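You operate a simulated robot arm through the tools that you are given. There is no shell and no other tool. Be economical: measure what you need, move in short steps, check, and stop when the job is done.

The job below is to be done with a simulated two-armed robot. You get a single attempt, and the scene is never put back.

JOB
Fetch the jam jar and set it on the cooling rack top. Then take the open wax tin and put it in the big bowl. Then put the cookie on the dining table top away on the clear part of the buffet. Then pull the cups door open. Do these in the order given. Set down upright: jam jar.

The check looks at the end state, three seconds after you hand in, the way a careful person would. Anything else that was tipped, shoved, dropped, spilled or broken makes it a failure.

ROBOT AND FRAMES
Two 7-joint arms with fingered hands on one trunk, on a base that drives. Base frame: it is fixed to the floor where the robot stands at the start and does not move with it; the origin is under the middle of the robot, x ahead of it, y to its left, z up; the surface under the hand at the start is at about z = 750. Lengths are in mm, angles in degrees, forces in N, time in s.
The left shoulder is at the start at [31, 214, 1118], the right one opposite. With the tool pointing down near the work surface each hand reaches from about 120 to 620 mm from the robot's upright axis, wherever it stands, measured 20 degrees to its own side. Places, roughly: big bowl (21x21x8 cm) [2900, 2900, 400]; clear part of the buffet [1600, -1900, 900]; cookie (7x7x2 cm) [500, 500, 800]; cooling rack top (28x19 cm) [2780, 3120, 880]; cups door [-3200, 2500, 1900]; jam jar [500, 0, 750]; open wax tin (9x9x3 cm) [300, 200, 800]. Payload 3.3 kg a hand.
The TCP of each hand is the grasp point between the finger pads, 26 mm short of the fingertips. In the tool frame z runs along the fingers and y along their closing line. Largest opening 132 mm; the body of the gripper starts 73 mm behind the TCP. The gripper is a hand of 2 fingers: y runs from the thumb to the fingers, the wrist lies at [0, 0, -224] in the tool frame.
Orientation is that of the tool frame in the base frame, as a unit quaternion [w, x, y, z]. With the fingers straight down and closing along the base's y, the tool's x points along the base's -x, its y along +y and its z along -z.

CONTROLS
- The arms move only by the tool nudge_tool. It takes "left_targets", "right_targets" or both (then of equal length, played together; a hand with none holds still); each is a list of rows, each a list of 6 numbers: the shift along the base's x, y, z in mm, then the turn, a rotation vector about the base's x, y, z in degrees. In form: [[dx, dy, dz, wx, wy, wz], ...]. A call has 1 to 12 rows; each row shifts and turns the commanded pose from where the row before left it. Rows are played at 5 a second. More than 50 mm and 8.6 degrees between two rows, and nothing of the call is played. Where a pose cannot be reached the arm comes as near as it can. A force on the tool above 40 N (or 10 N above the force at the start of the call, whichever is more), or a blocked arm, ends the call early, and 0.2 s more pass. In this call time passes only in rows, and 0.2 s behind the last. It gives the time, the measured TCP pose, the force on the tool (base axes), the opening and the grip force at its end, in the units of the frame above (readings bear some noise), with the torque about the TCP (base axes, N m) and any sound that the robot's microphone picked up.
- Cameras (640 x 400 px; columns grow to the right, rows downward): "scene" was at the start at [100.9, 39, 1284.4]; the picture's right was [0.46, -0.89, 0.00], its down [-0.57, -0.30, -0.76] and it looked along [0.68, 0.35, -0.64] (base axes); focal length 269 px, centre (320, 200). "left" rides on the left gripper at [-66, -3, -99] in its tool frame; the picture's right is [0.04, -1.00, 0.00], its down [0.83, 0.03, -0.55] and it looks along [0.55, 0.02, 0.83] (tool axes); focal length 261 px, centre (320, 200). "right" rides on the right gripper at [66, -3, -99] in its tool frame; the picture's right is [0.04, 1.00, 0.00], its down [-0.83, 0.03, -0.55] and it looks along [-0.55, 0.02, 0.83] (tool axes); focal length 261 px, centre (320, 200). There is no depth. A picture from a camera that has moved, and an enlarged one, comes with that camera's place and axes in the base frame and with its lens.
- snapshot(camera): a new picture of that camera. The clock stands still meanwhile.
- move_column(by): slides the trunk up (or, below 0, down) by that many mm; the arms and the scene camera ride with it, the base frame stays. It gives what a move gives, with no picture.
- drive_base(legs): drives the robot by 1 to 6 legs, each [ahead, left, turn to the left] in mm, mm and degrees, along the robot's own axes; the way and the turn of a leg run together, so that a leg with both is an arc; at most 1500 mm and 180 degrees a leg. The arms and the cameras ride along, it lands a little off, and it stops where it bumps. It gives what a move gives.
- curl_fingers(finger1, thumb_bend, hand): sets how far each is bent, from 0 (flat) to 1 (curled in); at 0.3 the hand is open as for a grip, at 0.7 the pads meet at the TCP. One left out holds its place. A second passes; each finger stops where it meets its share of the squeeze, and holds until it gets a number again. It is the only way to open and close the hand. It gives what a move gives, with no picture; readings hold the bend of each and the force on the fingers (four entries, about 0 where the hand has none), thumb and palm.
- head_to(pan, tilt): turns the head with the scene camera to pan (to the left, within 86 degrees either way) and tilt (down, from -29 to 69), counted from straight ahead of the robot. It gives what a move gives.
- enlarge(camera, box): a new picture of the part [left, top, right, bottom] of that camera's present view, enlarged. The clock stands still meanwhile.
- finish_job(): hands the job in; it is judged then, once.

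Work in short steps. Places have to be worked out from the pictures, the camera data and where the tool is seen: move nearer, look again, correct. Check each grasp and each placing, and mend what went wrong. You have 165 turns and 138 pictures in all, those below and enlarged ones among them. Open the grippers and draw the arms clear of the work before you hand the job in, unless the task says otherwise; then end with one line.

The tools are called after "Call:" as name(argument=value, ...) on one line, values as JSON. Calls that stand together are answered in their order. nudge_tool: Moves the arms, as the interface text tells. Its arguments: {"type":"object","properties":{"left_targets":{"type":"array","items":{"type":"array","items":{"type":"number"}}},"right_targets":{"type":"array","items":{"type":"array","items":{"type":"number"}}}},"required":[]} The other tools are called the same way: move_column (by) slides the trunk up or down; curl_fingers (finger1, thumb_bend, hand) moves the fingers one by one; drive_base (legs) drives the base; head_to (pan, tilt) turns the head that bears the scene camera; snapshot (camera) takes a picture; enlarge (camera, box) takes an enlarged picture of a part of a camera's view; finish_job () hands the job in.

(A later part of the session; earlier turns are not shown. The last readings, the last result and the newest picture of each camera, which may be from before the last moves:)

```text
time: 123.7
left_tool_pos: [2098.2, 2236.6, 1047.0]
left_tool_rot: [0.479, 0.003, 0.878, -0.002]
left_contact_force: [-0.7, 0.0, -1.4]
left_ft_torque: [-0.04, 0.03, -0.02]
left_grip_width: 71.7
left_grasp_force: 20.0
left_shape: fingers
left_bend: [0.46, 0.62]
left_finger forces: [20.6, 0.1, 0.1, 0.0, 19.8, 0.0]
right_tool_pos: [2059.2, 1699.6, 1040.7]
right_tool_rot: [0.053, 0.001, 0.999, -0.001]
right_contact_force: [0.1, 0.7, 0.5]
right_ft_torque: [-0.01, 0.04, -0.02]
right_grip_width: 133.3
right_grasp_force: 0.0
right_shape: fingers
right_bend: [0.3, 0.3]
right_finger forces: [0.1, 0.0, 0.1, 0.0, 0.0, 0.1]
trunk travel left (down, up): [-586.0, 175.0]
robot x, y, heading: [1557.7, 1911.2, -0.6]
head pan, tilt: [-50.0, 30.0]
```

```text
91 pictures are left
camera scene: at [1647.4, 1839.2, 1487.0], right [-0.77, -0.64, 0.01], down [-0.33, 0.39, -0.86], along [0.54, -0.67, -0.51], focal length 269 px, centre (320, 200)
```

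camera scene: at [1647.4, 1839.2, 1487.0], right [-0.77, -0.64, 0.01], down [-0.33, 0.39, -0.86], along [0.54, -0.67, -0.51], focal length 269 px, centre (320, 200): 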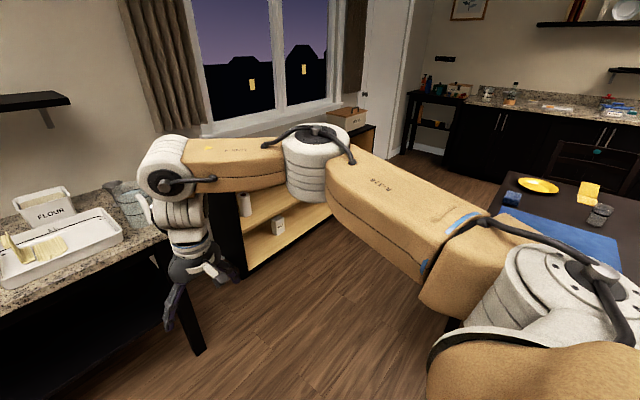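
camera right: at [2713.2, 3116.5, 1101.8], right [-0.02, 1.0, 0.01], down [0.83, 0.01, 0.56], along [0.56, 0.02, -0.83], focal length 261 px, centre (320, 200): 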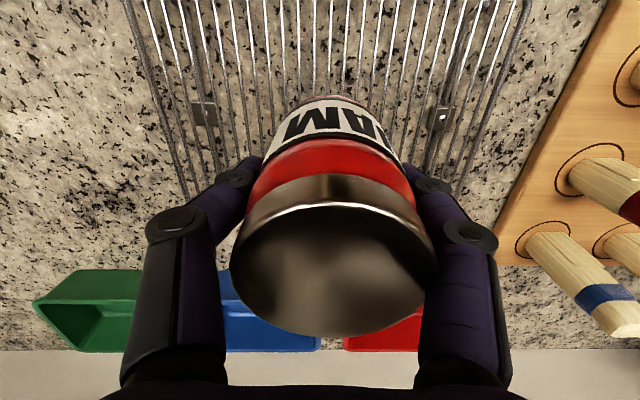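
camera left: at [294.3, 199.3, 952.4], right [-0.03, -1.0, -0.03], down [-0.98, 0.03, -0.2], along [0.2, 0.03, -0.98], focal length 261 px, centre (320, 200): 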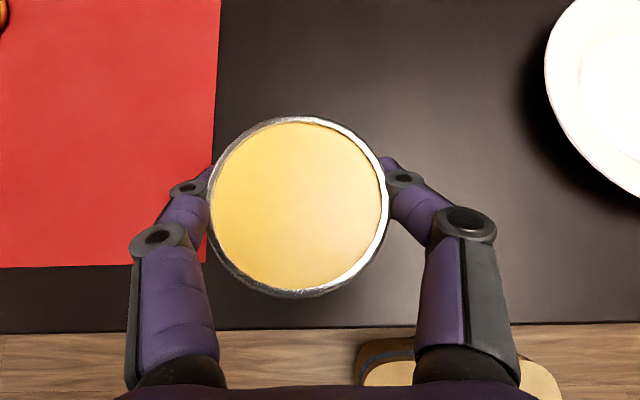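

Both hands drifted together, so the whole robot seems to be pitching slightly. I look down around the base before anything else.

Call:
head_to(pan=-60, tilt=65)

Call:
snapshot(camera="scene")

Call:
head_to(pan=50, tilt=65)

Call:
snapshot(camera="scene")

```text
time: 124.7
left_tool_pos: [2097.9, 2236.9, 1047.1]
left_tool_rot: [0.478, 0.003, 0.878, -0.002]
left_contact_force: [0.2, 0.5, -3.1]
left_ft_torque: [-0.06, 0.01, 0.01]
left_grip_width: 71.7
left_grasp_force: 20.2
left_shape: fingers
left_bend: [0.46, 0.62]
left_finger forces: [20.6, 0.0, 0.0, 0.0, 19.8, 0.1]
right_tool_pos: [2058.7, 1701.0, 1040.7]
right_tool_rot: [0.054, 0.0, 0.999, -0.001]
right_contact_force: [-0.1, -0.1, 0.0]
right_ft_torque: [-0.02, 0.03, 0.0]
right_grip_width: 133.5
right_grasp_force: 0.0
right_shape: fingers
right_bend: [0.3, 0.3]
right_finger forces: [0.0, 0.0, 0.0, 0.0, 0.0, 0.0]
trunk travel left (down, up): [-586.0, 175.0]
robot x, y, heading: [1557.3, 1908.8, -0.4]
head pan, tilt: [-60.0, 65.0]
```

```text
90 pictures are left
camera scene: at [1619.1, 1856.1, 1439.8], right [-0.87, -0.49, 0.01], down [-0.45, 0.79, -0.42], along [0.19, -0.37, -0.91], focal length 269 px, centre (320, 200)
```

scene: 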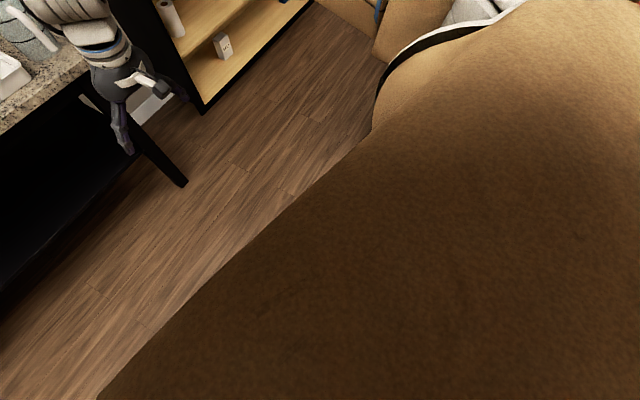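

```text
time: 126.5
left_tool_pos: [2098.7, 2237.1, 1047.7]
left_tool_rot: [0.479, 0.003, 0.878, -0.002]
left_contact_force: [-0.9, 0.5, -3.1]
left_ft_torque: [0.0, 0.01, 0.02]
left_grip_width: 71.4
left_grasp_force: 20.2
left_shape: fingers
left_bend: [0.46, 0.62]
left_finger forces: [20.6, 0.0, 0.0, 0.1, 19.8, 0.0]
right_tool_pos: [2058.9, 1700.4, 1040.5]
right_tool_rot: [0.054, 0.0, 0.999, 0.0]
right_contact_force: [-0.4, 0.2, 1.1]
right_ft_torque: [-0.01, 0.01, 0.03]
right_grip_width: 133.5
right_grasp_force: 0.0
right_shape: fingers
right_bend: [0.3, 0.3]
right_finger forces: [0.0, 0.0, 0.0, 0.0, 0.1, 0.0]
trunk travel left (down, up): [-586.0, 175.0]
robot x, y, heading: [1557.8, 1913.8, -0.2]
head pan, tilt: [50.0, 65.0]
```

```text
89 pictures are left
camera scene: at [1628.6, 1955.1, 1439.6], right [0.76, -0.65, -0.01], down [-0.6, -0.69, -0.41], along [0.26, 0.32, -0.91], focal length 269 px, centre (320, 200)
```

scene: 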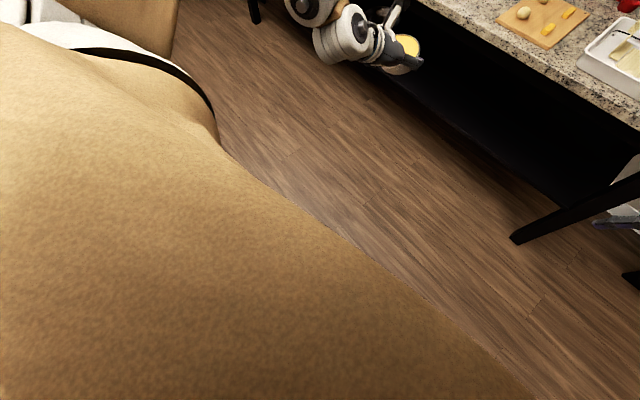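

Nothing is touching the base; it may be trunk compliance at this height. I retract the right arm and lower the trunk, then see whether the tilt goes away.

Call:
nudge_tool(right_targets=[[-40, 10, 10, 0, 3, 0], [-40, 10, 10, 0, 3, 0], [-40, 10, 10, 0, 0, 0], [-40, 10, 10, 0, 0, 0]])

Call:
move_column(by=-186)

```text
time: 126.9
left_tool_pos: [2081.6, 2235.7, 1056.6]
left_tool_rot: [0.486, 0.002, 0.874, -0.002]
left_contact_force: [-0.7, 0.2, -1.7]
left_ft_torque: [-0.02, 0.04, 0.01]
left_grip_width: 71.9
left_grasp_force: 20.4
left_shape: fingers
left_bend: [0.46, 0.62]
left_finger forces: [20.7, 0.0, 0.1, 0.0, 19.8, 0.0]
right_tool_pos: [2027.8, 1704.2, 1053.7]
right_tool_rot: [0.054, 0.0, 0.999, 0.0]
right_contact_force: [-0.3, 0.6, -0.7]
right_ft_torque: [0.0, -0.06, -0.02]
right_grip_width: 133.4
right_grasp_force: 0.0
right_shape: fingers
right_bend: [0.3, 0.3]
right_finger forces: [0.1, 0.1, 0.0, 0.0, 0.0, 0.0]
trunk travel left (down, up): [-586.0, 175.0]
robot x, y, heading: [1553.7, 1909.5, -0.8]
head pan, tilt: [50.0, 65.0]
stopped in row 1 (right hand): the arm was blocked; the commanded pose is now the measured one
```

```text
time: 128.9
left_tool_pos: [2083.5, 2236.9, 870.4]
left_tool_rot: [0.485, 0.002, 0.875, -0.002]
left_contact_force: [-0.1, 0.6, -2.1]
left_ft_torque: [-0.05, 0.03, -0.01]
left_grip_width: 71.8
left_grasp_force: 20.2
left_shape: fingers
left_bend: [0.46, 0.62]
left_finger forces: [20.5, 0.0, 0.0, 0.1, 19.7, 0.0]
right_tool_pos: [2029.6, 1703.9, 865.7]
right_tool_rot: [0.051, 0.0, 0.999, 0.0]
right_contact_force: [0.1, 0.7, 0.9]
right_ft_torque: [-0.01, -0.01, 0.0]
right_grip_width: 133.6
right_grasp_force: 0.1
right_shape: fingers
right_bend: [0.3, 0.3]
right_finger forces: [0.0, 0.1, 0.0, 0.0, 0.0, 0.0]
trunk travel left (down, up): [-400.0, 361.0]
robot x, y, heading: [1554.7, 1911.0, -0.3]
head pan, tilt: [50.0, 65.0]
```

The tilt grows with right-arm commands and the rug edge is right under the base. I drive forward off the rug and check.

Call:
drive_base(legs=[[250, 300, 0.4]])

Call:
nudge_tool(right_targets=[[-25, 0, 10, 0, 0, 0]])

Call:
head_to(pan=0, tilt=20)

Call:
snapshot(camera="scene")

```text
time: 131.4
left_tool_pos: [2332.9, 2544.7, 867.7]
left_tool_rot: [0.486, -0.002, 0.874, 0.0]
left_contact_force: [0.1, 0.6, -2.5]
left_ft_torque: [0.0, -0.02, 0.02]
left_grip_width: 71.5
left_grasp_force: 20.2
left_shape: fingers
left_bend: [0.46, 0.62]
left_finger forces: [20.5, 0.0, 0.0, 0.1, 19.9, 0.0]
right_tool_pos: [2283.8, 2011.3, 865.0]
right_tool_rot: [0.051, -0.006, 0.999, 0.0]
right_contact_force: [-0.1, -0.5, -1.0]
right_ft_torque: [0.01, 0.01, -0.01]
right_grip_width: 133.4
right_grasp_force: 0.1
right_shape: fingers
right_bend: [0.3, 0.3]
right_finger forces: [0.1, 0.0, 0.0, 0.1, 0.0, 0.0]
trunk travel left (down, up): [-400.0, 361.0]
robot x, y, heading: [1808.7, 2209.0, 0.4]
head pan, tilt: [50.0, 65.0]
```

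```text
time: 131.8
left_tool_pos: [2331.8, 2544.4, 867.4]
left_tool_rot: [0.486, -0.003, 0.874, 0.002]
left_contact_force: [0.0, -0.5, -2.2]
left_ft_torque: [-0.06, -0.02, -0.01]
left_grip_width: 72.0
left_grasp_force: 20.2
left_shape: fingers
left_bend: [0.46, 0.62]
left_finger forces: [20.6, 0.0, 0.1, 0.0, 19.9, 0.1]
right_tool_pos: [2258.8, 2011.8, 875.0]
right_tool_rot: [0.051, -0.005, 0.999, 0.001]
right_contact_force: [-0.2, 0.0, 0.5]
right_ft_torque: [0.01, 0.0, 0.01]
right_grip_width: 133.4
right_grasp_force: 0.2
right_shape: fingers
right_bend: [0.3, 0.3]
right_finger forces: [0.1, 0.0, 0.0, 0.1, 0.0, 0.0]
trunk travel left (down, up): [-400.0, 361.0]
robot x, y, heading: [1808.8, 2207.4, 0.3]
head pan, tilt: [50.0, 65.0]
```

```text
time: 133.0
left_tool_pos: [2332.1, 2546.8, 867.7]
left_tool_rot: [0.486, -0.002, 0.874, 0.001]
left_contact_force: [1.1, -0.6, -1.9]
left_ft_torque: [-0.04, 0.01, -0.01]
left_grip_width: 71.7
left_grasp_force: 20.2
left_shape: fingers
left_bend: [0.46, 0.62]
left_finger forces: [20.7, 0.1, 0.0, 0.0, 19.8, 0.0]
right_tool_pos: [2258.7, 2010.9, 874.6]
right_tool_rot: [0.051, -0.006, 0.999, 0.001]
right_contact_force: [0.0, 0.7, -0.5]
right_ft_torque: [-0.01, 0.0, 0.01]
right_grip_width: 133.5
right_grasp_force: 0.0
right_shape: fingers
right_bend: [0.3, 0.3]
right_finger forces: [0.1, 0.0, 0.0, 0.1, 0.0, 0.0]
trunk travel left (down, up): [-400.0, 361.0]
robot x, y, heading: [1810.1, 2210.6, 0.1]
head pan, tilt: [0.0, 20.0]
```

```text
88 pictures are left
camera scene: at [1929.3, 2211.6, 1315.8], right [0.0, -1.0, 0.0], down [-0.34, 0.0, -0.94], along [0.94, 0.0, -0.34], focal length 269 px, centre (320, 200)
```

scene: 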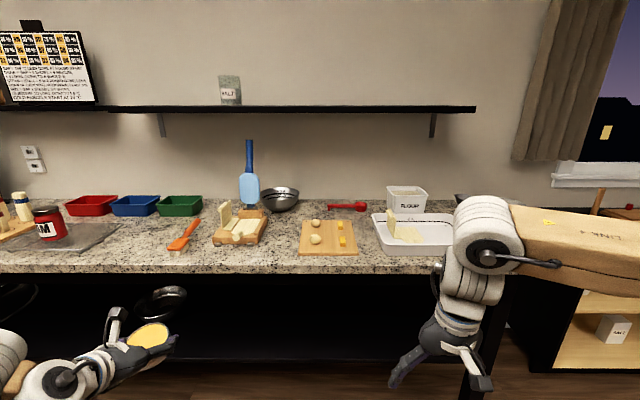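

The camera is level again, so the rug edge caused the tilt. I redo the mirror test with the right arm here: first extend with the tool vertical, then pitch.

Call:
nudge_tool(left_targets=[[-5, 0, 0, 0, 4.3, 0], [-5, 0, 0, 0, 4.3, 0], [-5, 0, 0, 0, 4.3, 0], [0, 0, 0, 0, 0, 0], [0, 0, 0, 0, 0, 0], [0, 0, 0, 0, 0, 0]], right_targets=[[20, -8, -15, 0, 2, 0], [20, -8, -15, 0, 2, 0], [20, -8, -15, 0, 2, 0], [20, -8, -15, 0, 0, 0], [20, -8, -15, 0, 0, 0], [20, -8, -15, 0, 0, 0]])

Call:
nudge_tool(right_targets=[[28, 0, 4, 0, -7.5, 0], [28, 0, 7, 0, -7.5, 0], [27, 0, 11, 0, -7.5, 0], [26, 0, 14, 0, -7.5, 0], [24, 0, 17, 0, -7.5, 0], [22, 0, 19, 0, -7.5, 0]])

Call:
head_to(pan=-50, tilt=30)

Call:
snapshot(camera="scene")

```text
time: 134.4
left_tool_pos: [2317.4, 2546.7, 868.2]
left_tool_rot: [0.385, -0.003, 0.923, 0.002]
left_contact_force: [0.1, 0.3, -1.8]
left_ft_torque: [-0.03, 0.02, 0.0]
left_grip_width: 71.9
left_grasp_force: 20.1
left_shape: fingers
left_bend: [0.46, 0.62]
left_finger forces: [20.4, 0.1, 0.0, 0.1, 19.6, 0.0]
right_tool_pos: [2360.1, 1973.5, 800.9]
right_tool_rot: [-0.002, -0.006, 1.0, 0.001]
right_contact_force: [0.3, 0.2, -0.6]
right_ft_torque: [0.04, 0.0, -0.01]
right_grip_width: 133.5
right_grasp_force: 0.0
right_shape: fingers
right_bend: [0.3, 0.3]
right_finger forces: [0.0, 0.1, 0.0, 0.0, 0.0, 0.1]
right hand out of reach, approached as far as the arm can: row 6
trunk travel left (down, up): [-400.0, 361.0]
robot x, y, heading: [1810.7, 2213.2, 0.2]
head pan, tilt: [0.0, 20.0]
```

```text
time: 135.8
left_tool_pos: [2317.6, 2545.5, 867.6]
left_tool_rot: [0.384, -0.002, 0.923, 0.001]
left_contact_force: [-0.2, 0.5, -2.0]
left_ft_torque: [-0.04, -0.01, 0.02]
left_grip_width: 72.0
left_grasp_force: 20.4
left_shape: fingers
left_bend: [0.46, 0.62]
left_finger forces: [20.3, 0.1, 0.0, 0.0, 19.6, 0.0]
right_tool_pos: [2513.6, 1971.5, 872.2]
right_tool_rot: [0.382, -0.003, 0.924, -0.003]
right_contact_force: [-0.2, 1.3, -0.2]
right_ft_torque: [0.04, -0.01, 0.03]
right_grip_width: 133.4
right_grasp_force: 0.1
right_shape: fingers
right_bend: [0.3, 0.3]
right_finger forces: [0.1, 0.0, 0.0, 0.1, 0.0, 0.1]
trunk travel left (down, up): [-400.0, 361.0]
robot x, y, heading: [1806.9, 2208.4, 0.3]
head pan, tilt: [0.0, 20.0]
```

```text
time: 136.9
left_tool_pos: [2317.1, 2545.7, 868.4]
left_tool_rot: [0.384, -0.002, 0.923, 0.001]
left_contact_force: [-0.8, 0.2, -1.8]
left_ft_torque: [0.0, 0.02, -0.02]
left_grip_width: 71.8
left_grasp_force: 19.6
left_shape: fingers
left_bend: [0.46, 0.62]
left_finger forces: [20.3, 0.1, 0.0, 0.0, 19.6, 0.0]
right_tool_pos: [2514.1, 1971.9, 871.6]
right_tool_rot: [0.38, -0.006, 0.925, -0.002]
right_contact_force: [-0.7, -0.3, -0.6]
right_ft_torque: [-0.04, 0.02, 0.01]
right_grip_width: 133.4
right_grasp_force: 0.0
right_shape: fingers
right_bend: [0.3, 0.3]
right_finger forces: [0.0, 0.0, 0.0, 0.0, 0.1, 0.0]
trunk travel left (down, up): [-400.0, 361.0]
robot x, y, heading: [1809.1, 2211.8, 0.3]
head pan, tilt: [-50.0, 30.0]
```

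```text
87 pictures are left
camera scene: at [1894.6, 2142.2, 1299.9], right [-0.76, -0.65, 0.0], down [-0.32, 0.38, -0.87], along [0.56, -0.66, -0.5], focal length 269 px, centre (320, 200)
```

scene: 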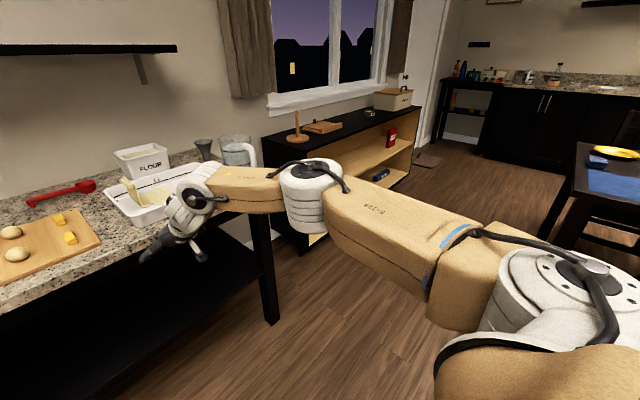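

The mirror test works: extended with the tool vertical and then pitched, the elbow stays low and far enough back. So I set the tin briefly on the free counter spot near [2700, 2855] and regrasp it from that branch. First I retract the right arm.

Call:
nudge_tool(right_targets=[[-22, 0, -10, 0, 7.5, 0], [-24, 0, -5, 0, 7.5, 0], [-26, 0, 0, 0, 7.5, 0], [-27, 0, 0, 0, 7.5, 0], [-35, 8, 10, 0, 7.5, 0], [-40, 10, 20, 0, 7.5, 0], [-40, 10, 20, 0, 0, 0], [-40, 10, 20, 0, 0, 0], [-40, 10, 20, 0, 0, 0], [-40, 10, 20, 0, 0, 0]])

Call:
move_column(by=80)

Call:
head_to(pan=15, tilt=35)

Call:
drive_base(legs=[[200, 305, -0.2]])

Call:
snapshot(camera="scene")

```text
time: 139.2
left_tool_pos: [2316.6, 2546.6, 869.0]
left_tool_rot: [0.385, -0.001, 0.923, 0.0]
left_contact_force: [0.1, 0.6, -1.6]
left_ft_torque: [-0.01, 0.0, -0.04]
left_grip_width: 71.9
left_grasp_force: 20.3
left_shape: fingers
left_bend: [0.46, 0.62]
left_finger forces: [20.2, 0.0, 0.0, 0.0, 19.6, 0.0]
right_tool_pos: [2179.5, 2030.7, 967.7]
right_tool_rot: [-0.001, -0.007, 1.0, 0.0]
right_contact_force: [0.1, -0.6, -0.5]
right_ft_torque: [-0.02, 0.01, 0.02]
right_grip_width: 133.3
right_grasp_force: 0.1
right_shape: fingers
right_bend: [0.3, 0.3]
right_finger forces: [0.1, 0.1, 0.0, 0.0, 0.0, 0.0]
trunk travel left (down, up): [-400.0, 361.0]
robot x, y, heading: [1812.7, 2212.1, 0.2]
head pan, tilt: [-50.0, 30.0]
```

```text
time: 140.3
left_tool_pos: [2318.0, 2544.0, 946.7]
left_tool_rot: [0.384, -0.002, 0.923, 0.0]
left_contact_force: [-0.2, 0.3, -2.7]
left_ft_torque: [-0.02, -0.01, 0.0]
left_grip_width: 71.8
left_grasp_force: 20.0
left_shape: fingers
left_bend: [0.46, 0.62]
left_finger forces: [20.2, 0.0, 0.0, 0.0, 19.6, 0.1]
right_tool_pos: [2179.8, 2028.7, 1047.3]
right_tool_rot: [-0.003, -0.006, 1.0, 0.0]
right_contact_force: [-0.4, -0.2, 0.4]
right_ft_torque: [-0.01, 0.01, -0.02]
right_grip_width: 133.5
right_grasp_force: 0.1
right_shape: fingers
right_bend: [0.3, 0.3]
right_finger forces: [0.0, 0.0, 0.1, 0.0, 0.0, 0.1]
trunk travel left (down, up): [-480.0, 281.0]
robot x, y, heading: [1811.0, 2211.2, 0.1]
head pan, tilt: [-50.0, 30.0]
```

```text
time: 141.7
left_tool_pos: [2318.0, 2544.9, 947.7]
left_tool_rot: [0.385, -0.001, 0.923, 0.0]
left_contact_force: [0.4, 0.2, -2.9]
left_ft_torque: [-0.02, 0.01, -0.01]
left_grip_width: 71.8
left_grasp_force: 19.2
left_shape: fingers
left_bend: [0.46, 0.62]
left_finger forces: [20.3, 0.1, 0.1, 0.1, 19.7, 0.0]
right_tool_pos: [2181.1, 2028.6, 1046.9]
right_tool_rot: [-0.001, -0.005, 1.0, 0.0]
right_contact_force: [0.0, 0.1, -0.7]
right_ft_torque: [0.0, 0.04, -0.01]
right_grip_width: 133.5
right_grasp_force: 0.0
right_shape: fingers
right_bend: [0.3, 0.3]
right_finger forces: [0.1, 0.0, 0.1, 0.0, 0.1, 0.0]
trunk travel left (down, up): [-480.0, 281.0]
robot x, y, heading: [1811.0, 2213.4, 0.4]
head pan, tilt: [15.0, 35.0]
```

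```text
time: 144.0
left_tool_pos: [2516.4, 2850.4, 947.1]
left_tool_rot: [0.384, -0.003, 0.923, 0.001]
left_contact_force: [0.4, 0.1, -3.0]
left_ft_torque: [-0.04, -0.02, 0.01]
left_grip_width: 71.7
left_grasp_force: 19.9
left_shape: fingers
left_bend: [0.46, 0.62]
left_finger forces: [20.3, 0.0, 0.1, 0.0, 19.6, 0.0]
right_tool_pos: [2379.2, 2335.7, 1047.1]
right_tool_rot: [-0.001, -0.006, 1.0, 0.0]
right_contact_force: [-0.9, -0.5, -0.4]
right_ft_torque: [0.01, -0.01, 0.01]
right_grip_width: 133.5
right_grasp_force: 0.1
right_shape: fingers
right_bend: [0.3, 0.3]
right_finger forces: [0.1, 0.0, 0.0, 0.0, 0.0, 0.0]
trunk travel left (down, up): [-480.0, 281.0]
robot x, y, heading: [2005.5, 2513.9, 0.2]
head pan, tilt: [15.0, 35.0]
```

```text
86 pictures are left
camera scene: at [2110.0, 2539.4, 1372.4], right [0.26, -0.96, 0.0], down [-0.55, -0.15, -0.82], along [0.79, 0.21, -0.57], focal length 269 px, centre (320, 200)
```

scene: 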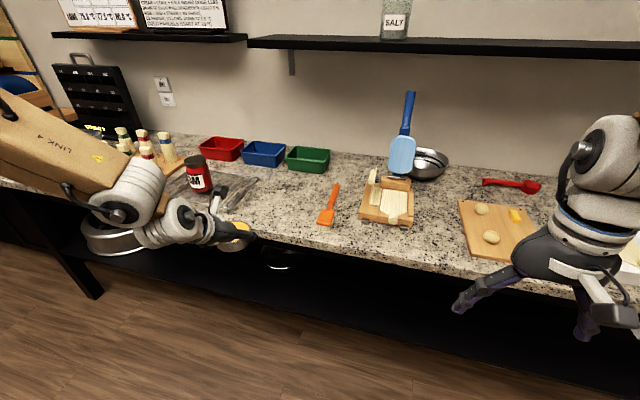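

The spot is free granite. I drive forward so the tin is above it, then lower.

Call:
drive_base(legs=[[188, 0, 0]])

Call:
move_column(by=-60)

Call:
snapshot(camera="scene")

Call:
snapshot(camera="left")

```text
time: 145.6
left_tool_pos: [2704.3, 2851.3, 947.1]
left_tool_rot: [0.383, -0.003, 0.924, 0.002]
left_contact_force: [-0.1, 0.5, -3.7]
left_ft_torque: [-0.02, 0.01, -0.01]
left_grip_width: 71.7
left_grasp_force: 19.7
left_shape: fingers
left_bend: [0.46, 0.62]
left_finger forces: [20.3, 0.0, 0.0, 0.0, 19.6, 0.0]
right_tool_pos: [2568.0, 2334.6, 1046.9]
right_tool_rot: [-0.001, -0.006, 1.0, 0.0]
right_contact_force: [0.7, 0.0, -0.5]
right_ft_torque: [-0.01, 0.0, 0.01]
right_grip_width: 133.6
right_grasp_force: 0.0
right_shape: fingers
right_bend: [0.3, 0.3]
right_finger forces: [0.0, 0.0, 0.0, 0.0, 0.0, 0.1]
trunk travel left (down, up): [-480.0, 281.0]
robot x, y, heading: [2194.0, 2516.6, -0.0]
head pan, tilt: [15.0, 35.0]
```

```text
time: 146.6
left_tool_pos: [2701.4, 2851.2, 888.0]
left_tool_rot: [0.384, -0.002, 0.923, 0.001]
left_contact_force: [-0.2, 0.5, -1.9]
left_ft_torque: [-0.05, 0.0, 0.0]
left_grip_width: 71.8
left_grasp_force: 19.8
left_shape: fingers
left_bend: [0.46, 0.62]
left_finger forces: [20.2, 0.0, 0.0, 0.0, 19.6, 0.0]
right_tool_pos: [2565.6, 2334.7, 987.9]
right_tool_rot: [-0.001, -0.007, 1.0, 0.0]
right_contact_force: [0.0, -0.1, -0.4]
right_ft_torque: [-0.03, -0.03, -0.04]
right_grip_width: 133.4
right_grasp_force: 0.1
right_shape: fingers
right_bend: [0.3, 0.3]
right_finger forces: [0.1, 0.1, 0.0, 0.0, 0.1, 0.0]
trunk travel left (down, up): [-420.0, 341.0]
robot x, y, heading: [2195.1, 2516.7, 0.1]
head pan, tilt: [15.0, 35.0]
```

```text
85 pictures are left
camera scene: at [2304.0, 2539.3, 1312.3], right [0.26, -0.96, 0.0], down [-0.55, -0.15, -0.82], along [0.79, 0.22, -0.57], focal length 269 px, centre (320, 200)
```

scene: 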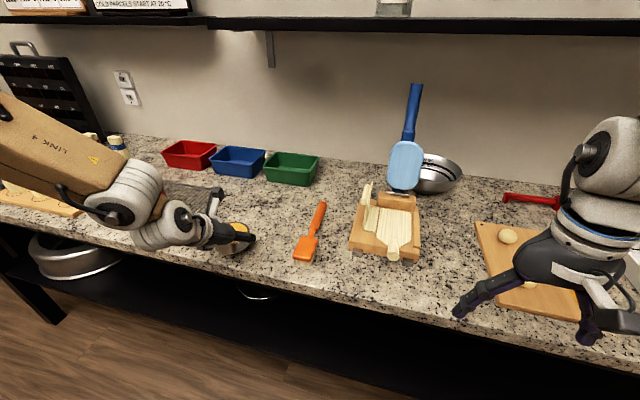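

```text
84 pictures are left
camera left: at [2677.9, 2848.1, 1004.2], right [-0.02, -1.0, -0.03], down [-0.98, 0.03, -0.2], along [0.2, 0.02, -0.98], focal length 261 px, centre (320, 200)
```

left: 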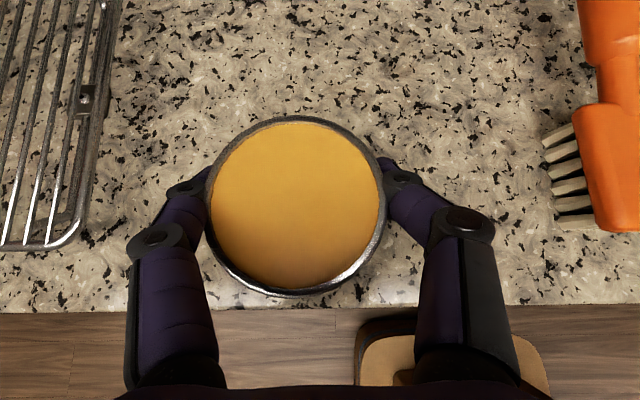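

The counter edge is at x≈2648, so I go 45 mm further in before lowering.

Call:
drive_base(legs=[[45, 0, 0]])

Call:
move_column(by=-8)

Call:
nudge_tool(left_targets=[[0, 0, -3, 0, 0, 0]])

```text
time: 147.4
left_tool_pos: [2748.7, 2851.2, 886.1]
left_tool_rot: [0.383, -0.003, 0.924, 0.002]
left_contact_force: [-0.3, 0.5, -1.9]
left_ft_torque: [-0.03, 0.06, -0.03]
left_grip_width: 71.7
left_grasp_force: 20.3
left_shape: fingers
left_bend: [0.46, 0.62]
left_finger forces: [20.3, 0.0, 0.1, 0.1, 19.6, 0.0]
right_tool_pos: [2612.4, 2335.8, 986.1]
right_tool_rot: [-0.002, -0.007, 1.0, 0.0]
right_contact_force: [0.9, -0.5, -0.6]
right_ft_torque: [-0.02, 0.03, -0.05]
right_grip_width: 133.5
right_grasp_force: 0.2
right_shape: fingers
right_bend: [0.3, 0.3]
right_finger forces: [0.1, 0.1, 0.0, 0.0, 0.0, 0.0]
trunk travel left (down, up): [-420.0, 341.0]
robot x, y, heading: [2239.7, 2522.1, 0.2]
head pan, tilt: [15.0, 35.0]
```

```text
time: 148.0
left_tool_pos: [2748.1, 2851.4, 880.1]
left_tool_rot: [0.384, -0.003, 0.923, 0.002]
left_contact_force: [-0.8, 0.0, -1.9]
left_ft_torque: [-0.06, -0.01, 0.03]
left_grip_width: 71.8
left_grasp_force: 19.9
left_shape: fingers
left_bend: [0.46, 0.62]
left_finger forces: [20.3, 0.0, 0.1, 0.1, 19.6, 0.1]
right_tool_pos: [2611.7, 2335.9, 979.2]
right_tool_rot: [-0.001, -0.006, 1.0, 0.0]
right_contact_force: [0.0, -0.4, -0.4]
right_ft_torque: [-0.02, -0.03, -0.03]
right_grip_width: 133.4
right_grasp_force: 0.0
right_shape: fingers
right_bend: [0.3, 0.3]
right_finger forces: [0.1, 0.0, 0.1, 0.1, 0.0, 0.0]
trunk travel left (down, up): [-412.0, 349.0]
robot x, y, heading: [2238.4, 2518.0, 0.2]
head pan, tilt: [15.0, 35.0]
```

```text
time: 148.4
left_tool_pos: [2747.7, 2852.6, 877.4]
left_tool_rot: [0.384, -0.003, 0.923, 0.001]
left_contact_force: [0.1, -0.4, -3.4]
left_ft_torque: [-0.03, -0.02, -0.02]
left_grip_width: 71.5
left_grasp_force: 20.0
left_shape: fingers
left_bend: [0.46, 0.62]
left_finger forces: [20.3, 0.0, 0.0, 0.0, 19.6, 0.1]
right_tool_pos: [2612.4, 2335.6, 979.0]
right_tool_rot: [-0.002, -0.007, 1.0, 0.0]
right_contact_force: [-0.6, -0.2, 0.5]
right_ft_torque: [-0.01, 0.01, 0.0]
right_grip_width: 133.6
right_grasp_force: 0.0
right_shape: fingers
right_bend: [0.3, 0.3]
right_finger forces: [0.0, 0.0, 0.1, 0.0, 0.0, 0.1]
trunk travel left (down, up): [-412.0, 349.0]
robot x, y, heading: [2237.0, 2513.7, 0.2]
head pan, tilt: [15.0, 35.0]
```

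No contact yet, so I keep lowering gently.

Call:
nudge_tool(left_targets=[[0, 0, -3, 0, 0, 0], [0, 0, -3, 0, 0, 0]])

Call:
nudge_tool(left_targets=[[0, 0, -3, 0, 0, 0]])

```text
time: 149.0
left_tool_pos: [2748.0, 2852.1, 871.5]
left_tool_rot: [0.385, -0.003, 0.923, 0.001]
left_contact_force: [0.5, 0.4, -2.9]
left_ft_torque: [-0.05, 0.04, -0.02]
left_grip_width: 71.7
left_grasp_force: 20.3
left_shape: fingers
left_bend: [0.46, 0.62]
left_finger forces: [20.3, 0.1, 0.1, 0.0, 19.6, 0.0]
right_tool_pos: [2612.8, 2336.1, 978.9]
right_tool_rot: [-0.001, -0.006, 1.0, 0.0]
right_contact_force: [-0.7, -0.2, -0.3]
right_ft_torque: [0.02, 0.02, 0.0]
right_grip_width: 133.3
right_grasp_force: 0.2
right_shape: fingers
right_bend: [0.3, 0.3]
right_finger forces: [0.0, 0.0, 0.0, 0.1, 0.0, 0.0]
trunk travel left (down, up): [-412.0, 349.0]
robot x, y, heading: [2239.7, 2513.2, 0.4]
head pan, tilt: [15.0, 35.0]
```

```text
time: 149.4
left_tool_pos: [2748.1, 2852.7, 868.0]
left_tool_rot: [0.384, -0.002, 0.923, 0.001]
left_contact_force: [0.6, -0.8, -2.4]
left_ft_torque: [-0.04, 0.03, 0.03]
left_grip_width: 72.0
left_grasp_force: 19.9
left_shape: fingers
left_bend: [0.46, 0.62]
left_finger forces: [20.2, 0.0, 0.0, 0.0, 19.6, 0.0]
right_tool_pos: [2610.9, 2336.3, 979.4]
right_tool_rot: [-0.001, -0.006, 1.0, 0.0]
right_contact_force: [0.2, -0.2, -0.6]
right_ft_torque: [-0.01, -0.03, 0.0]
right_grip_width: 133.8
right_grasp_force: 0.1
right_shape: fingers
right_bend: [0.3, 0.3]
right_finger forces: [0.1, 0.1, 0.0, 0.0, 0.1, 0.1]
trunk travel left (down, up): [-412.0, 349.0]
robot x, y, heading: [2240.1, 2514.6, 0.4]
head pan, tilt: [15.0, 35.0]
```

Call:
nudge_tool(left_targets=[[0, 0, -3, 0, 0, 0], [0, 0, -3, 0, 0, 0]])

Call:
enlarge(camera="scene", box=[160, 180, 320, 280])

```text
time: 150.0
left_tool_pos: [2749.5, 2850.6, 866.4]
left_tool_rot: [0.388, -0.004, 0.922, 0.001]
left_contact_force: [-3.2, 2.2, 20.0]
left_ft_torque: [-0.23, -0.23, -0.03]
left_grip_width: 71.9
left_grasp_force: 25.3
left_shape: fingers
left_bend: [0.46, 0.63]
left_finger forces: [21.7, 0.1, 0.0, 0.0, 28.9, 0.0]
right_tool_pos: [2609.5, 2335.9, 979.1]
right_tool_rot: [0.001, -0.006, 1.0, 0.001]
right_contact_force: [0.8, -0.1, 0.4]
right_ft_torque: [0.0, 0.05, 0.02]
right_grip_width: 133.4
right_grasp_force: 0.0
right_shape: fingers
right_bend: [0.3, 0.3]
right_finger forces: [0.0, 0.0, 0.1, 0.1, 0.0, 0.1]
trunk travel left (down, up): [-412.0, 349.0]
robot x, y, heading: [2240.0, 2516.6, 0.2]
head pan, tilt: [15.0, 35.0]
```

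```text
4.00 times, centred on (240, 230) of scene
camera zoom: at [2348.3, 2538.7, 1304.7], right [0.26, -0.96, 0.0], down [-0.55, -0.15, -0.82], along [0.79, 0.22, -0.57], focal length 1076 px, centre (640, 80)
```

zoom: 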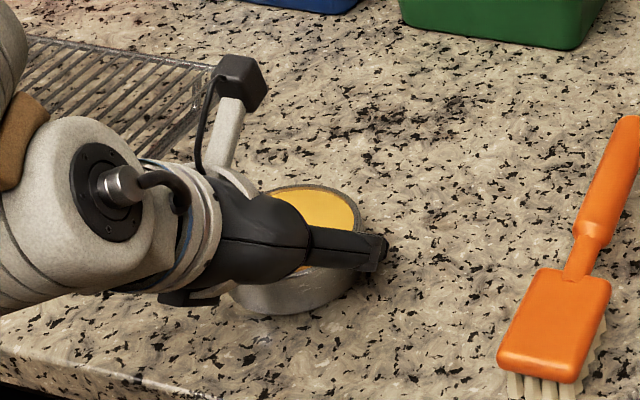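

The tin rests on the counter. I ease up and release, then retreat backward along the tool axis.

Call:
nudge_tool(left_targets=[[0, 0, 3, 0, 0, 0]])

Call:
curl_fingers(hand="left", finger1=0.3, thumb_bend=0.3)

Call:
move_column(by=100)

Call:
drive_base(legs=[[-260, 0, 0]])

Call:
snapshot(camera="scene")

```text
time: 150.4
left_tool_pos: [2747.6, 2850.4, 865.8]
left_tool_rot: [0.386, -0.003, 0.923, 0.002]
left_contact_force: [3.7, 0.8, 11.9]
left_ft_torque: [-0.15, -0.26, 0.04]
left_grip_width: 71.7
left_grasp_force: 23.3
left_shape: fingers
left_bend: [0.46, 0.63]
left_finger forces: [20.6, 0.0, 0.0, 0.1, 25.2, 0.0]
right_tool_pos: [2610.3, 2336.3, 977.7]
right_tool_rot: [-0.001, -0.006, 1.0, 0.001]
right_contact_force: [-1.0, 0.3, 0.1]
right_ft_torque: [-0.04, 0.0, -0.01]
right_grip_width: 133.6
right_grasp_force: 0.0
right_shape: fingers
right_bend: [0.3, 0.3]
right_finger forces: [0.1, 0.0, 0.1, 0.0, 0.0, 0.1]
trunk travel left (down, up): [-412.0, 349.0]
robot x, y, heading: [2244.0, 2516.3, 0.2]
head pan, tilt: [15.0, 35.0]
```

```text
time: 151.4
left_tool_pos: [2747.5, 2851.3, 865.6]
left_tool_rot: [0.385, -0.003, 0.923, 0.002]
left_contact_force: [1.0, 0.3, 0.7]
left_ft_torque: [0.02, -0.01, 0.0]
left_grip_width: 133.3
left_grasp_force: 0.1
left_shape: fingers
left_bend: [0.3, 0.3]
left_finger forces: [0.0, 0.0, 0.0, 0.0, 0.0, 0.0]
right_tool_pos: [2611.1, 2335.8, 978.4]
right_tool_rot: [-0.001, -0.006, 1.0, 0.0]
right_contact_force: [-0.1, 0.3, 0.2]
right_ft_torque: [0.02, -0.01, -0.02]
right_grip_width: 133.4
right_grasp_force: 0.0
right_shape: fingers
right_bend: [0.3, 0.3]
right_finger forces: [0.1, 0.0, 0.0, 0.0, 0.0, 0.0]
trunk travel left (down, up): [-412.0, 349.0]
robot x, y, heading: [2236.9, 2517.7, 0.4]
head pan, tilt: [15.0, 35.0]
```

```text
time: 152.8
left_tool_pos: [2748.2, 2850.7, 964.7]
left_tool_rot: [0.385, -0.002, 0.923, 0.001]
left_contact_force: [-0.4, 0.8, -0.8]
left_ft_torque: [0.02, -0.04, 0.01]
left_grip_width: 133.1
left_grasp_force: 0.0
left_shape: fingers
left_bend: [0.3, 0.3]
left_finger forces: [0.0, 0.1, 0.0, 0.1, 0.1, 0.1]
right_tool_pos: [2611.9, 2336.5, 1079.1]
right_tool_rot: [-0.002, -0.006, 1.0, 0.0]
right_contact_force: [0.1, 0.3, -0.9]
right_ft_torque: [0.03, -0.04, -0.01]
right_grip_width: 133.4
right_grasp_force: 0.1
right_shape: fingers
right_bend: [0.3, 0.3]
right_finger forces: [0.0, 0.0, 0.0, 0.1, 0.0, 0.0]
trunk travel left (down, up): [-512.0, 249.0]
robot x, y, heading: [2239.8, 2517.4, 0.4]
head pan, tilt: [15.0, 35.0]
```

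```text
time: 154.6
left_tool_pos: [2487.5, 2850.8, 965.3]
left_tool_rot: [0.386, -0.002, 0.923, 0.001]
left_contact_force: [-0.4, 0.1, 0.8]
left_ft_torque: [0.0, -0.01, -0.02]
left_grip_width: 132.9
left_grasp_force: 0.1
left_shape: fingers
left_bend: [0.3, 0.3]
left_finger forces: [0.1, 0.0, 0.0, 0.1, 0.0, 0.0]
right_tool_pos: [2351.3, 2335.3, 1079.0]
right_tool_rot: [-0.001, -0.007, 1.0, 0.0]
right_contact_force: [-0.5, 0.2, -0.1]
right_ft_torque: [-0.02, -0.03, -0.02]
right_grip_width: 133.8
right_grasp_force: 0.1
right_shape: fingers
right_bend: [0.3, 0.3]
right_finger forces: [0.1, 0.0, 0.0, 0.0, 0.0, 0.0]
trunk travel left (down, up): [-512.0, 249.0]
robot x, y, heading: [1980.6, 2519.0, 0.0]
head pan, tilt: [15.0, 35.0]
```

```text
82 pictures are left
camera scene: at [2080.4, 2538.3, 1404.7], right [0.26, -0.96, 0.0], down [-0.55, -0.15, -0.82], along [0.79, 0.22, -0.57], focal length 269 px, centre (320, 200)
```

scene: 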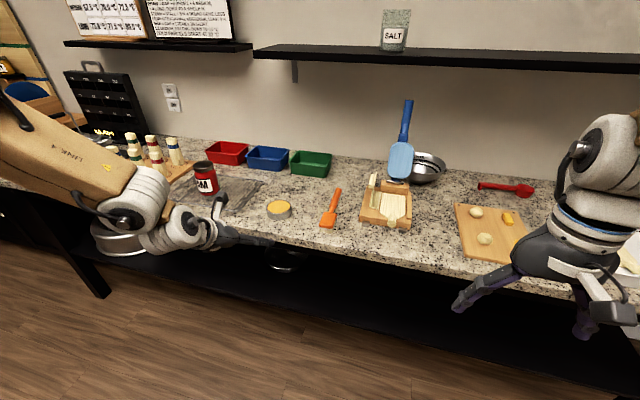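

The tin stands safely on the counter. I back off a little more, un-pitch the left hand, extend with the tool vertical, and pitch again on the good branch.

Call:
drive_base(legs=[[-120, 0, 0]])

Call:
nudge_tool(left_targets=[[-26, 0, -5, 0, 7.5, 0], [-26, 0, -5, 0, 7.5, 0], [-26, 0, -5, 0, 7.5, 0], [-26, 0, -5, 0, 7.5, 0], [-26, 0, -5, 0, 7.5, 0], [-26, 0, -5, 0, 7.5, 0]])

Call:
nudge_tool(left_targets=[[33, -16, -6, 0, 0, 0], [33, -16, -6, 0, 0, 0], [33, -16, -6, 0, 0, 0], [33, -16, -6, 0, 0, 0], [33, -16, -6, 0, 0, 0], [33, -16, -6, 0, 0, 0]])

Call:
nudge_tool(left_targets=[[28, 0, 4, 0, -7.5, 0], [28, 0, 7, 0, -7.5, 0], [27, 0, 11, 0, -7.5, 0], [26, 0, 14, 0, -7.5, 0], [24, 0, 17, 0, -7.5, 0], [22, 0, 19, 0, -7.5, 0]])

Call:
head_to(pan=50, tilt=30)

Call:
snapshot(camera="scene")

```text
time: 155.8
left_tool_pos: [2368.5, 2849.0, 965.8]
left_tool_rot: [0.385, -0.002, 0.923, 0.0]
left_contact_force: [-0.7, -0.2, 0.0]
left_ft_torque: [-0.01, 0.0, -0.03]
left_grip_width: 133.0
left_grasp_force: 0.0
left_shape: fingers
left_bend: [0.3, 0.3]
left_finger forces: [0.0, 0.0, 0.0, 0.0, 0.0, 0.0]
right_tool_pos: [2230.6, 2334.6, 1079.9]
right_tool_rot: [-0.001, -0.006, 1.0, -0.001]
right_contact_force: [-0.5, -0.3, -0.1]
right_ft_torque: [0.02, -0.04, -0.01]
right_grip_width: 133.7
right_grasp_force: 0.1
right_shape: fingers
right_bend: [0.3, 0.3]
right_finger forces: [0.1, 0.1, 0.0, 0.0, 0.0, 0.0]
trunk travel left (down, up): [-512.0, 249.0]
robot x, y, heading: [1862.8, 2511.7, 0.3]
head pan, tilt: [15.0, 35.0]
```

```text
time: 157.2
left_tool_pos: [2212.6, 2849.3, 934.8]
left_tool_rot: [0.001, -0.001, 1.0, 0.003]
left_contact_force: [0.3, -0.4, -0.4]
left_ft_torque: [-0.01, 0.0, 0.01]
left_grip_width: 132.9
left_grasp_force: 0.1
left_shape: fingers
left_bend: [0.3, 0.3]
left_finger forces: [0.0, 0.0, 0.1, 0.0, 0.1, 0.0]
right_tool_pos: [2232.9, 2334.6, 1078.7]
right_tool_rot: [-0.001, -0.006, 1.0, 0.0]
right_contact_force: [-0.2, 0.1, -0.5]
right_ft_torque: [-0.01, 0.01, 0.02]
right_grip_width: 133.7
right_grasp_force: 0.0
right_shape: fingers
right_bend: [0.3, 0.3]
right_finger forces: [0.0, 0.1, 0.1, 0.0, 0.0, 0.1]
trunk travel left (down, up): [-512.0, 249.0]
robot x, y, heading: [1862.3, 2516.0, 0.1]
head pan, tilt: [15.0, 35.0]
```

```text
time: 158.6
left_tool_pos: [2297.5, 2836.3, 957.8]
left_tool_rot: [0.003, -0.002, 1.0, 0.002]
left_contact_force: [-0.7, 0.0, 0.0]
left_ft_torque: [0.03, 0.0, 0.03]
left_grip_width: 133.0
left_grasp_force: 0.0
left_shape: fingers
left_bend: [0.3, 0.3]
left_finger forces: [0.1, 0.0, 0.1, 0.0, 0.0, 0.0]
left hand out of reach, approached as far as the arm can: row 2, 3, 4, 5, 6
right_tool_pos: [2233.0, 2334.9, 1079.3]
right_tool_rot: [-0.001, -0.007, 1.0, 0.0]
right_contact_force: [-0.6, 0.0, 0.1]
right_ft_torque: [0.01, 0.01, 0.0]
right_grip_width: 133.2
right_grasp_force: 0.0
right_shape: fingers
right_bend: [0.3, 0.3]
right_finger forces: [0.0, 0.0, 0.0, 0.1, 0.0, 0.0]
trunk travel left (down, up): [-512.0, 249.0]
robot x, y, heading: [1859.7, 2512.0, 0.3]
head pan, tilt: [15.0, 35.0]
```

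```text
time: 160.0
left_tool_pos: [2453.0, 2837.0, 1029.9]
left_tool_rot: [0.385, -0.004, 0.923, 0.002]
left_contact_force: [0.0, 0.1, 0.0]
left_ft_torque: [0.02, 0.03, -0.01]
left_grip_width: 133.2
left_grasp_force: 0.2
left_shape: fingers
left_bend: [0.3, 0.3]
left_finger forces: [0.1, 0.0, 0.1, 0.0, 0.1, 0.0]
right_tool_pos: [2233.6, 2334.9, 1078.7]
right_tool_rot: [-0.001, -0.006, 1.0, 0.0]
right_contact_force: [0.5, -0.1, -0.2]
right_ft_torque: [0.01, -0.02, 0.0]
right_grip_width: 133.4
right_grasp_force: 0.1
right_shape: fingers
right_bend: [0.3, 0.3]
right_finger forces: [0.1, 0.1, 0.0, 0.1, 0.0, 0.0]
trunk travel left (down, up): [-512.0, 249.0]
robot x, y, heading: [1866.7, 2513.1, 0.4]
head pan, tilt: [15.0, 35.0]
```

```text
time: 161.1
left_tool_pos: [2452.3, 2838.3, 1028.2]
left_tool_rot: [0.384, -0.002, 0.923, 0.001]
left_contact_force: [-0.4, -1.0, 0.6]
left_ft_torque: [0.01, 0.0, 0.01]
left_grip_width: 133.0
left_grasp_force: 0.1
left_shape: fingers
left_bend: [0.3, 0.3]
left_finger forces: [0.0, 0.0, 0.0, 0.1, 0.1, 0.0]
right_tool_pos: [2232.9, 2334.4, 1078.4]
right_tool_rot: [-0.002, -0.007, 1.0, 0.0]
right_contact_force: [-0.3, 0.1, -0.4]
right_ft_torque: [0.03, -0.02, 0.01]
right_grip_width: 133.5
right_grasp_force: 0.0
right_shape: fingers
right_bend: [0.3, 0.3]
right_finger forces: [0.0, 0.1, 0.0, 0.1, 0.0, 0.0]
trunk travel left (down, up): [-512.0, 249.0]
robot x, y, heading: [1864.8, 2515.2, 0.2]
head pan, tilt: [50.0, 30.0]
```

```text
81 pictures are left
camera scene: at [1935.2, 2583.9, 1412.4], right [0.77, -0.64, 0.0], down [-0.32, -0.38, -0.87], along [0.55, 0.67, -0.5], focal length 269 px, centre (320, 200)
```

scene: 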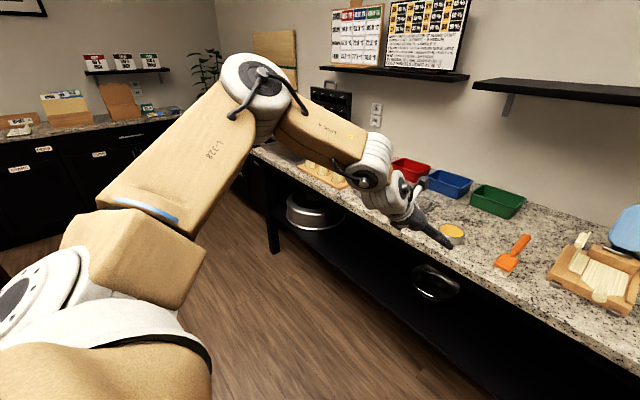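

The left arm's elbow is still up. The right arm changed branch when its hand worked across toward the centre line and then down, so I mirror that path with the left hand.

Call:
nudge_tool(left_targets=[[-26, -5, -8, 0, 7.5, 0], [-26, -5, -8, 0, 7.5, 0], [-26, -5, -8, 0, 7.5, 0], [-26, -5, -8, 0, 7.5, 0], [-26, -5, -8, 0, 7.5, 0], [-26, -5, -8, 0, 7.5, 0], [-25, -35, 20, 0, 0, 0], [-25, -35, 20, 0, 0, 0], [-25, -35, 20, 0, 0, 0], [0, -35, 20, 0, 0, 0], [0, -35, 20, 0, 0, 0]])

Call:
nudge_tool(left_targets=[[35, -8, 0, 0, 0, 0], [35, -8, 0, 0, 0, 0], [35, -8, 0, 0, 0, 0], [10, 0, -20, 0, 0, 0], [0, 0, -40, 0, 0, 0], [0, 0, -40, 0, 0, 0], [0, 0, -40, 0, 0, 0], [0, 0, -40, 0, 0, 0]])

Call:
snapshot(camera="scene")

```text
time: 163.4
left_tool_pos: [2178.5, 2736.7, 1068.8]
left_tool_rot: [0.002, -0.002, 1.0, 0.001]
left_contact_force: [0.3, -0.1, 0.0]
left_ft_torque: [0.01, 0.03, -0.02]
left_grip_width: 133.4
left_grasp_force: 0.1
left_shape: fingers
left_bend: [0.3, 0.3]
left_finger forces: [0.1, 0.0, 0.1, 0.0, 0.1, 0.0]
left hand out of reach, approached as far as the arm can: row 6, 7, 8, 9, 10, 11
right_tool_pos: [2232.6, 2334.2, 1079.4]
right_tool_rot: [-0.002, -0.006, 1.0, 0.001]
right_contact_force: [-1.2, 0.0, -0.3]
right_ft_torque: [0.02, -0.03, -0.05]
right_grip_width: 133.4
right_grasp_force: 0.0
right_shape: fingers
right_bend: [0.3, 0.3]
right_finger forces: [0.1, 0.0, 0.0, 0.0, 0.1, 0.0]
trunk travel left (down, up): [-512.0, 249.0]
robot x, y, heading: [1863.5, 2512.9, 0.3]
head pan, tilt: [50.0, 30.0]
```

```text
time: 165.2
left_tool_pos: [2219.2, 2800.7, 901.9]
left_tool_rot: [0.002, -0.001, 1.0, 0.0]
left_contact_force: [-0.8, 0.6, -0.3]
left_ft_torque: [0.02, 0.01, 0.01]
left_grip_width: 132.9
left_grasp_force: 0.1
left_shape: fingers
left_bend: [0.3, 0.3]
left_finger forces: [0.0, 0.0, 0.1, 0.0, 0.0, 0.1]
left hand out of reach, approached as far as the arm can: row 1, 2, 3, 6, 7, 8
right_tool_pos: [2233.1, 2335.1, 1078.4]
right_tool_rot: [-0.001, -0.006, 1.0, -0.001]
right_contact_force: [0.3, -0.1, 0.5]
right_ft_torque: [-0.01, 0.04, 0.03]
right_grip_width: 133.5
right_grasp_force: 0.1
right_shape: fingers
right_bend: [0.3, 0.3]
right_finger forces: [0.1, 0.0, 0.0, 0.1, 0.0, 0.0]
trunk travel left (down, up): [-512.0, 249.0]
robot x, y, heading: [1865.5, 2513.8, 0.0]
head pan, tilt: [50.0, 30.0]
```

```text
80 pictures are left
camera scene: at [1935.1, 2584.3, 1412.4], right [0.77, -0.64, 0.0], down [-0.32, -0.38, -0.87], along [0.55, 0.67, -0.5], focal length 269 px, centre (320, 200)
```

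scene: 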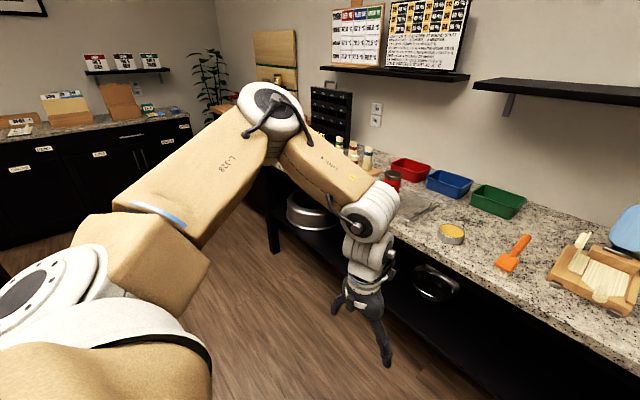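

The left arm's branch is too restricted. The right arm's branch works, and by my numbers its camera clears the bowl rim at about 40° pitch. So I park the left arm and use the right hand.

Call:
nudge_tool(left_targets=[[-22, 19, 28, 0, 0, 0], [-22, 19, 28, 0, 0, 0], [-22, 19, 28, 0, 0, 0], [-22, 19, 28, 0, 0, 0], [-22, 19, 28, 0, 0, 0], [-22, 19, 28, 0, 0, 0], [0, 0, 0, 0, 0, 0], [0, 0, 0, 0, 0, 0]], right_targets=[[22.6, -7, -22, 0, 0, 0], [22.6, -7, -22, 0, 0, 0], [22.6, -7, -22, 0, 0, 0], [22.6, -7, -22, 0, 0, 0], [22.6, -7, -22, 0, 0, 0], [22.6, -7, -22, 0, 0, 0], [22.6, -7, -22, 0, 0, 0], [22.6, -7, -22, 0, 0, 0]])

Call:
nudge_tool(right_targets=[[26, 0, 2, 0, -6.67, 0], [26, 0, 5, 0, -6.67, 0], [25, 0, 8, 0, -6.67, 0], [24, 0, 10, 0, -6.67, 0], [22, 0, 13, 0, -6.67, 0], [21, 0, 15, 0, -6.67, 0]])

Call:
head_to(pan=-30, tilt=30)

Call:
snapshot(camera="scene")

```text
time: 167.1
left_tool_pos: [2087.6, 2912.6, 1072.5]
left_tool_rot: [0.002, -0.003, 1.0, 0.003]
left_contact_force: [0.3, 1.1, -1.0]
left_ft_torque: [-0.02, -0.03, -0.02]
left_grip_width: 133.4
left_grasp_force: 0.0
left_shape: fingers
left_bend: [0.3, 0.3]
left_finger forces: [0.0, 0.1, 0.0, 0.0, 0.0, 0.0]
right_tool_pos: [2403.9, 2282.1, 911.8]
right_tool_rot: [0.0, -0.007, 1.0, 0.001]
right_contact_force: [-1.0, -1.2, 0.2]
right_ft_torque: [-0.04, -0.03, -0.04]
right_grip_width: 133.5
right_grasp_force: 0.1
right_shape: fingers
right_bend: [0.3, 0.3]
right_finger forces: [0.0, 0.0, 0.1, 0.0, 0.0, 0.1]
right hand out of reach, approached as far as the arm can: row 8
trunk travel left (down, up): [-512.0, 249.0]
robot x, y, heading: [1859.7, 2511.9, -0.1]
head pan, tilt: [50.0, 30.0]
```

```text
time: 168.4
left_tool_pos: [2088.2, 2913.6, 1069.9]
left_tool_rot: [0.003, -0.002, 1.0, 0.003]
left_contact_force: [0.4, 0.3, 0.5]
left_ft_torque: [-0.04, 0.04, -0.02]
left_grip_width: 133.3
left_grasp_force: 0.0
left_shape: fingers
left_bend: [0.3, 0.3]
left_finger forces: [0.0, 0.0, 0.0, 0.0, 0.0, 0.1]
right_tool_pos: [2548.2, 2282.6, 963.9]
right_tool_rot: [0.342, -0.005, 0.94, -0.003]
right_contact_force: [0.4, 0.0, 0.1]
right_ft_torque: [0.02, -0.02, -0.02]
right_grip_width: 133.3
right_grasp_force: 0.1
right_shape: fingers
right_bend: [0.3, 0.3]
right_finger forces: [0.0, 0.0, 0.0, 0.1, 0.1, 0.1]
trunk travel left (down, up): [-512.0, 249.0]
robot x, y, heading: [1862.4, 2511.7, 0.1]
head pan, tilt: [50.0, 30.0]
```

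```text
time: 170.0
left_tool_pos: [2087.9, 2914.6, 1070.7]
left_tool_rot: [0.002, -0.002, 1.0, 0.003]
left_contact_force: [0.7, -0.8, 0.0]
left_ft_torque: [0.03, 0.0, 0.01]
left_grip_width: 133.3
left_grasp_force: 0.2
left_shape: fingers
left_bend: [0.3, 0.3]
left_finger forces: [0.1, 0.1, 0.0, 0.0, 0.0, 0.0]
right_tool_pos: [2547.3, 2282.7, 964.0]
right_tool_rot: [0.341, -0.007, 0.94, -0.002]
right_contact_force: [0.2, 0.4, 0.4]
right_ft_torque: [-0.02, -0.03, -0.01]
right_grip_width: 133.6
right_grasp_force: 0.1
right_shape: fingers
right_bend: [0.3, 0.3]
right_finger forces: [0.0, 0.0, 0.1, 0.1, 0.0, 0.0]
trunk travel left (down, up): [-512.0, 249.0]
robot x, y, heading: [1860.9, 2515.7, 0.2]
head pan, tilt: [-30.0, 30.0]
```

```text
79 pictures are left
camera scene: at [1955.7, 2469.6, 1412.4], right [-0.5, -0.87, 0.0], down [-0.43, 0.25, -0.87], along [0.75, -0.43, -0.5], focal length 269 px, centre (320, 200)
```

scene: 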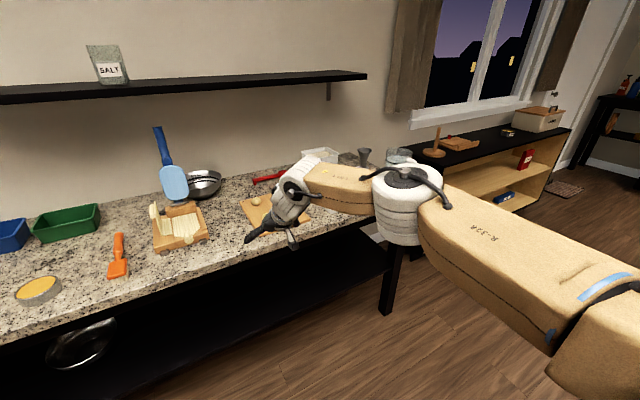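

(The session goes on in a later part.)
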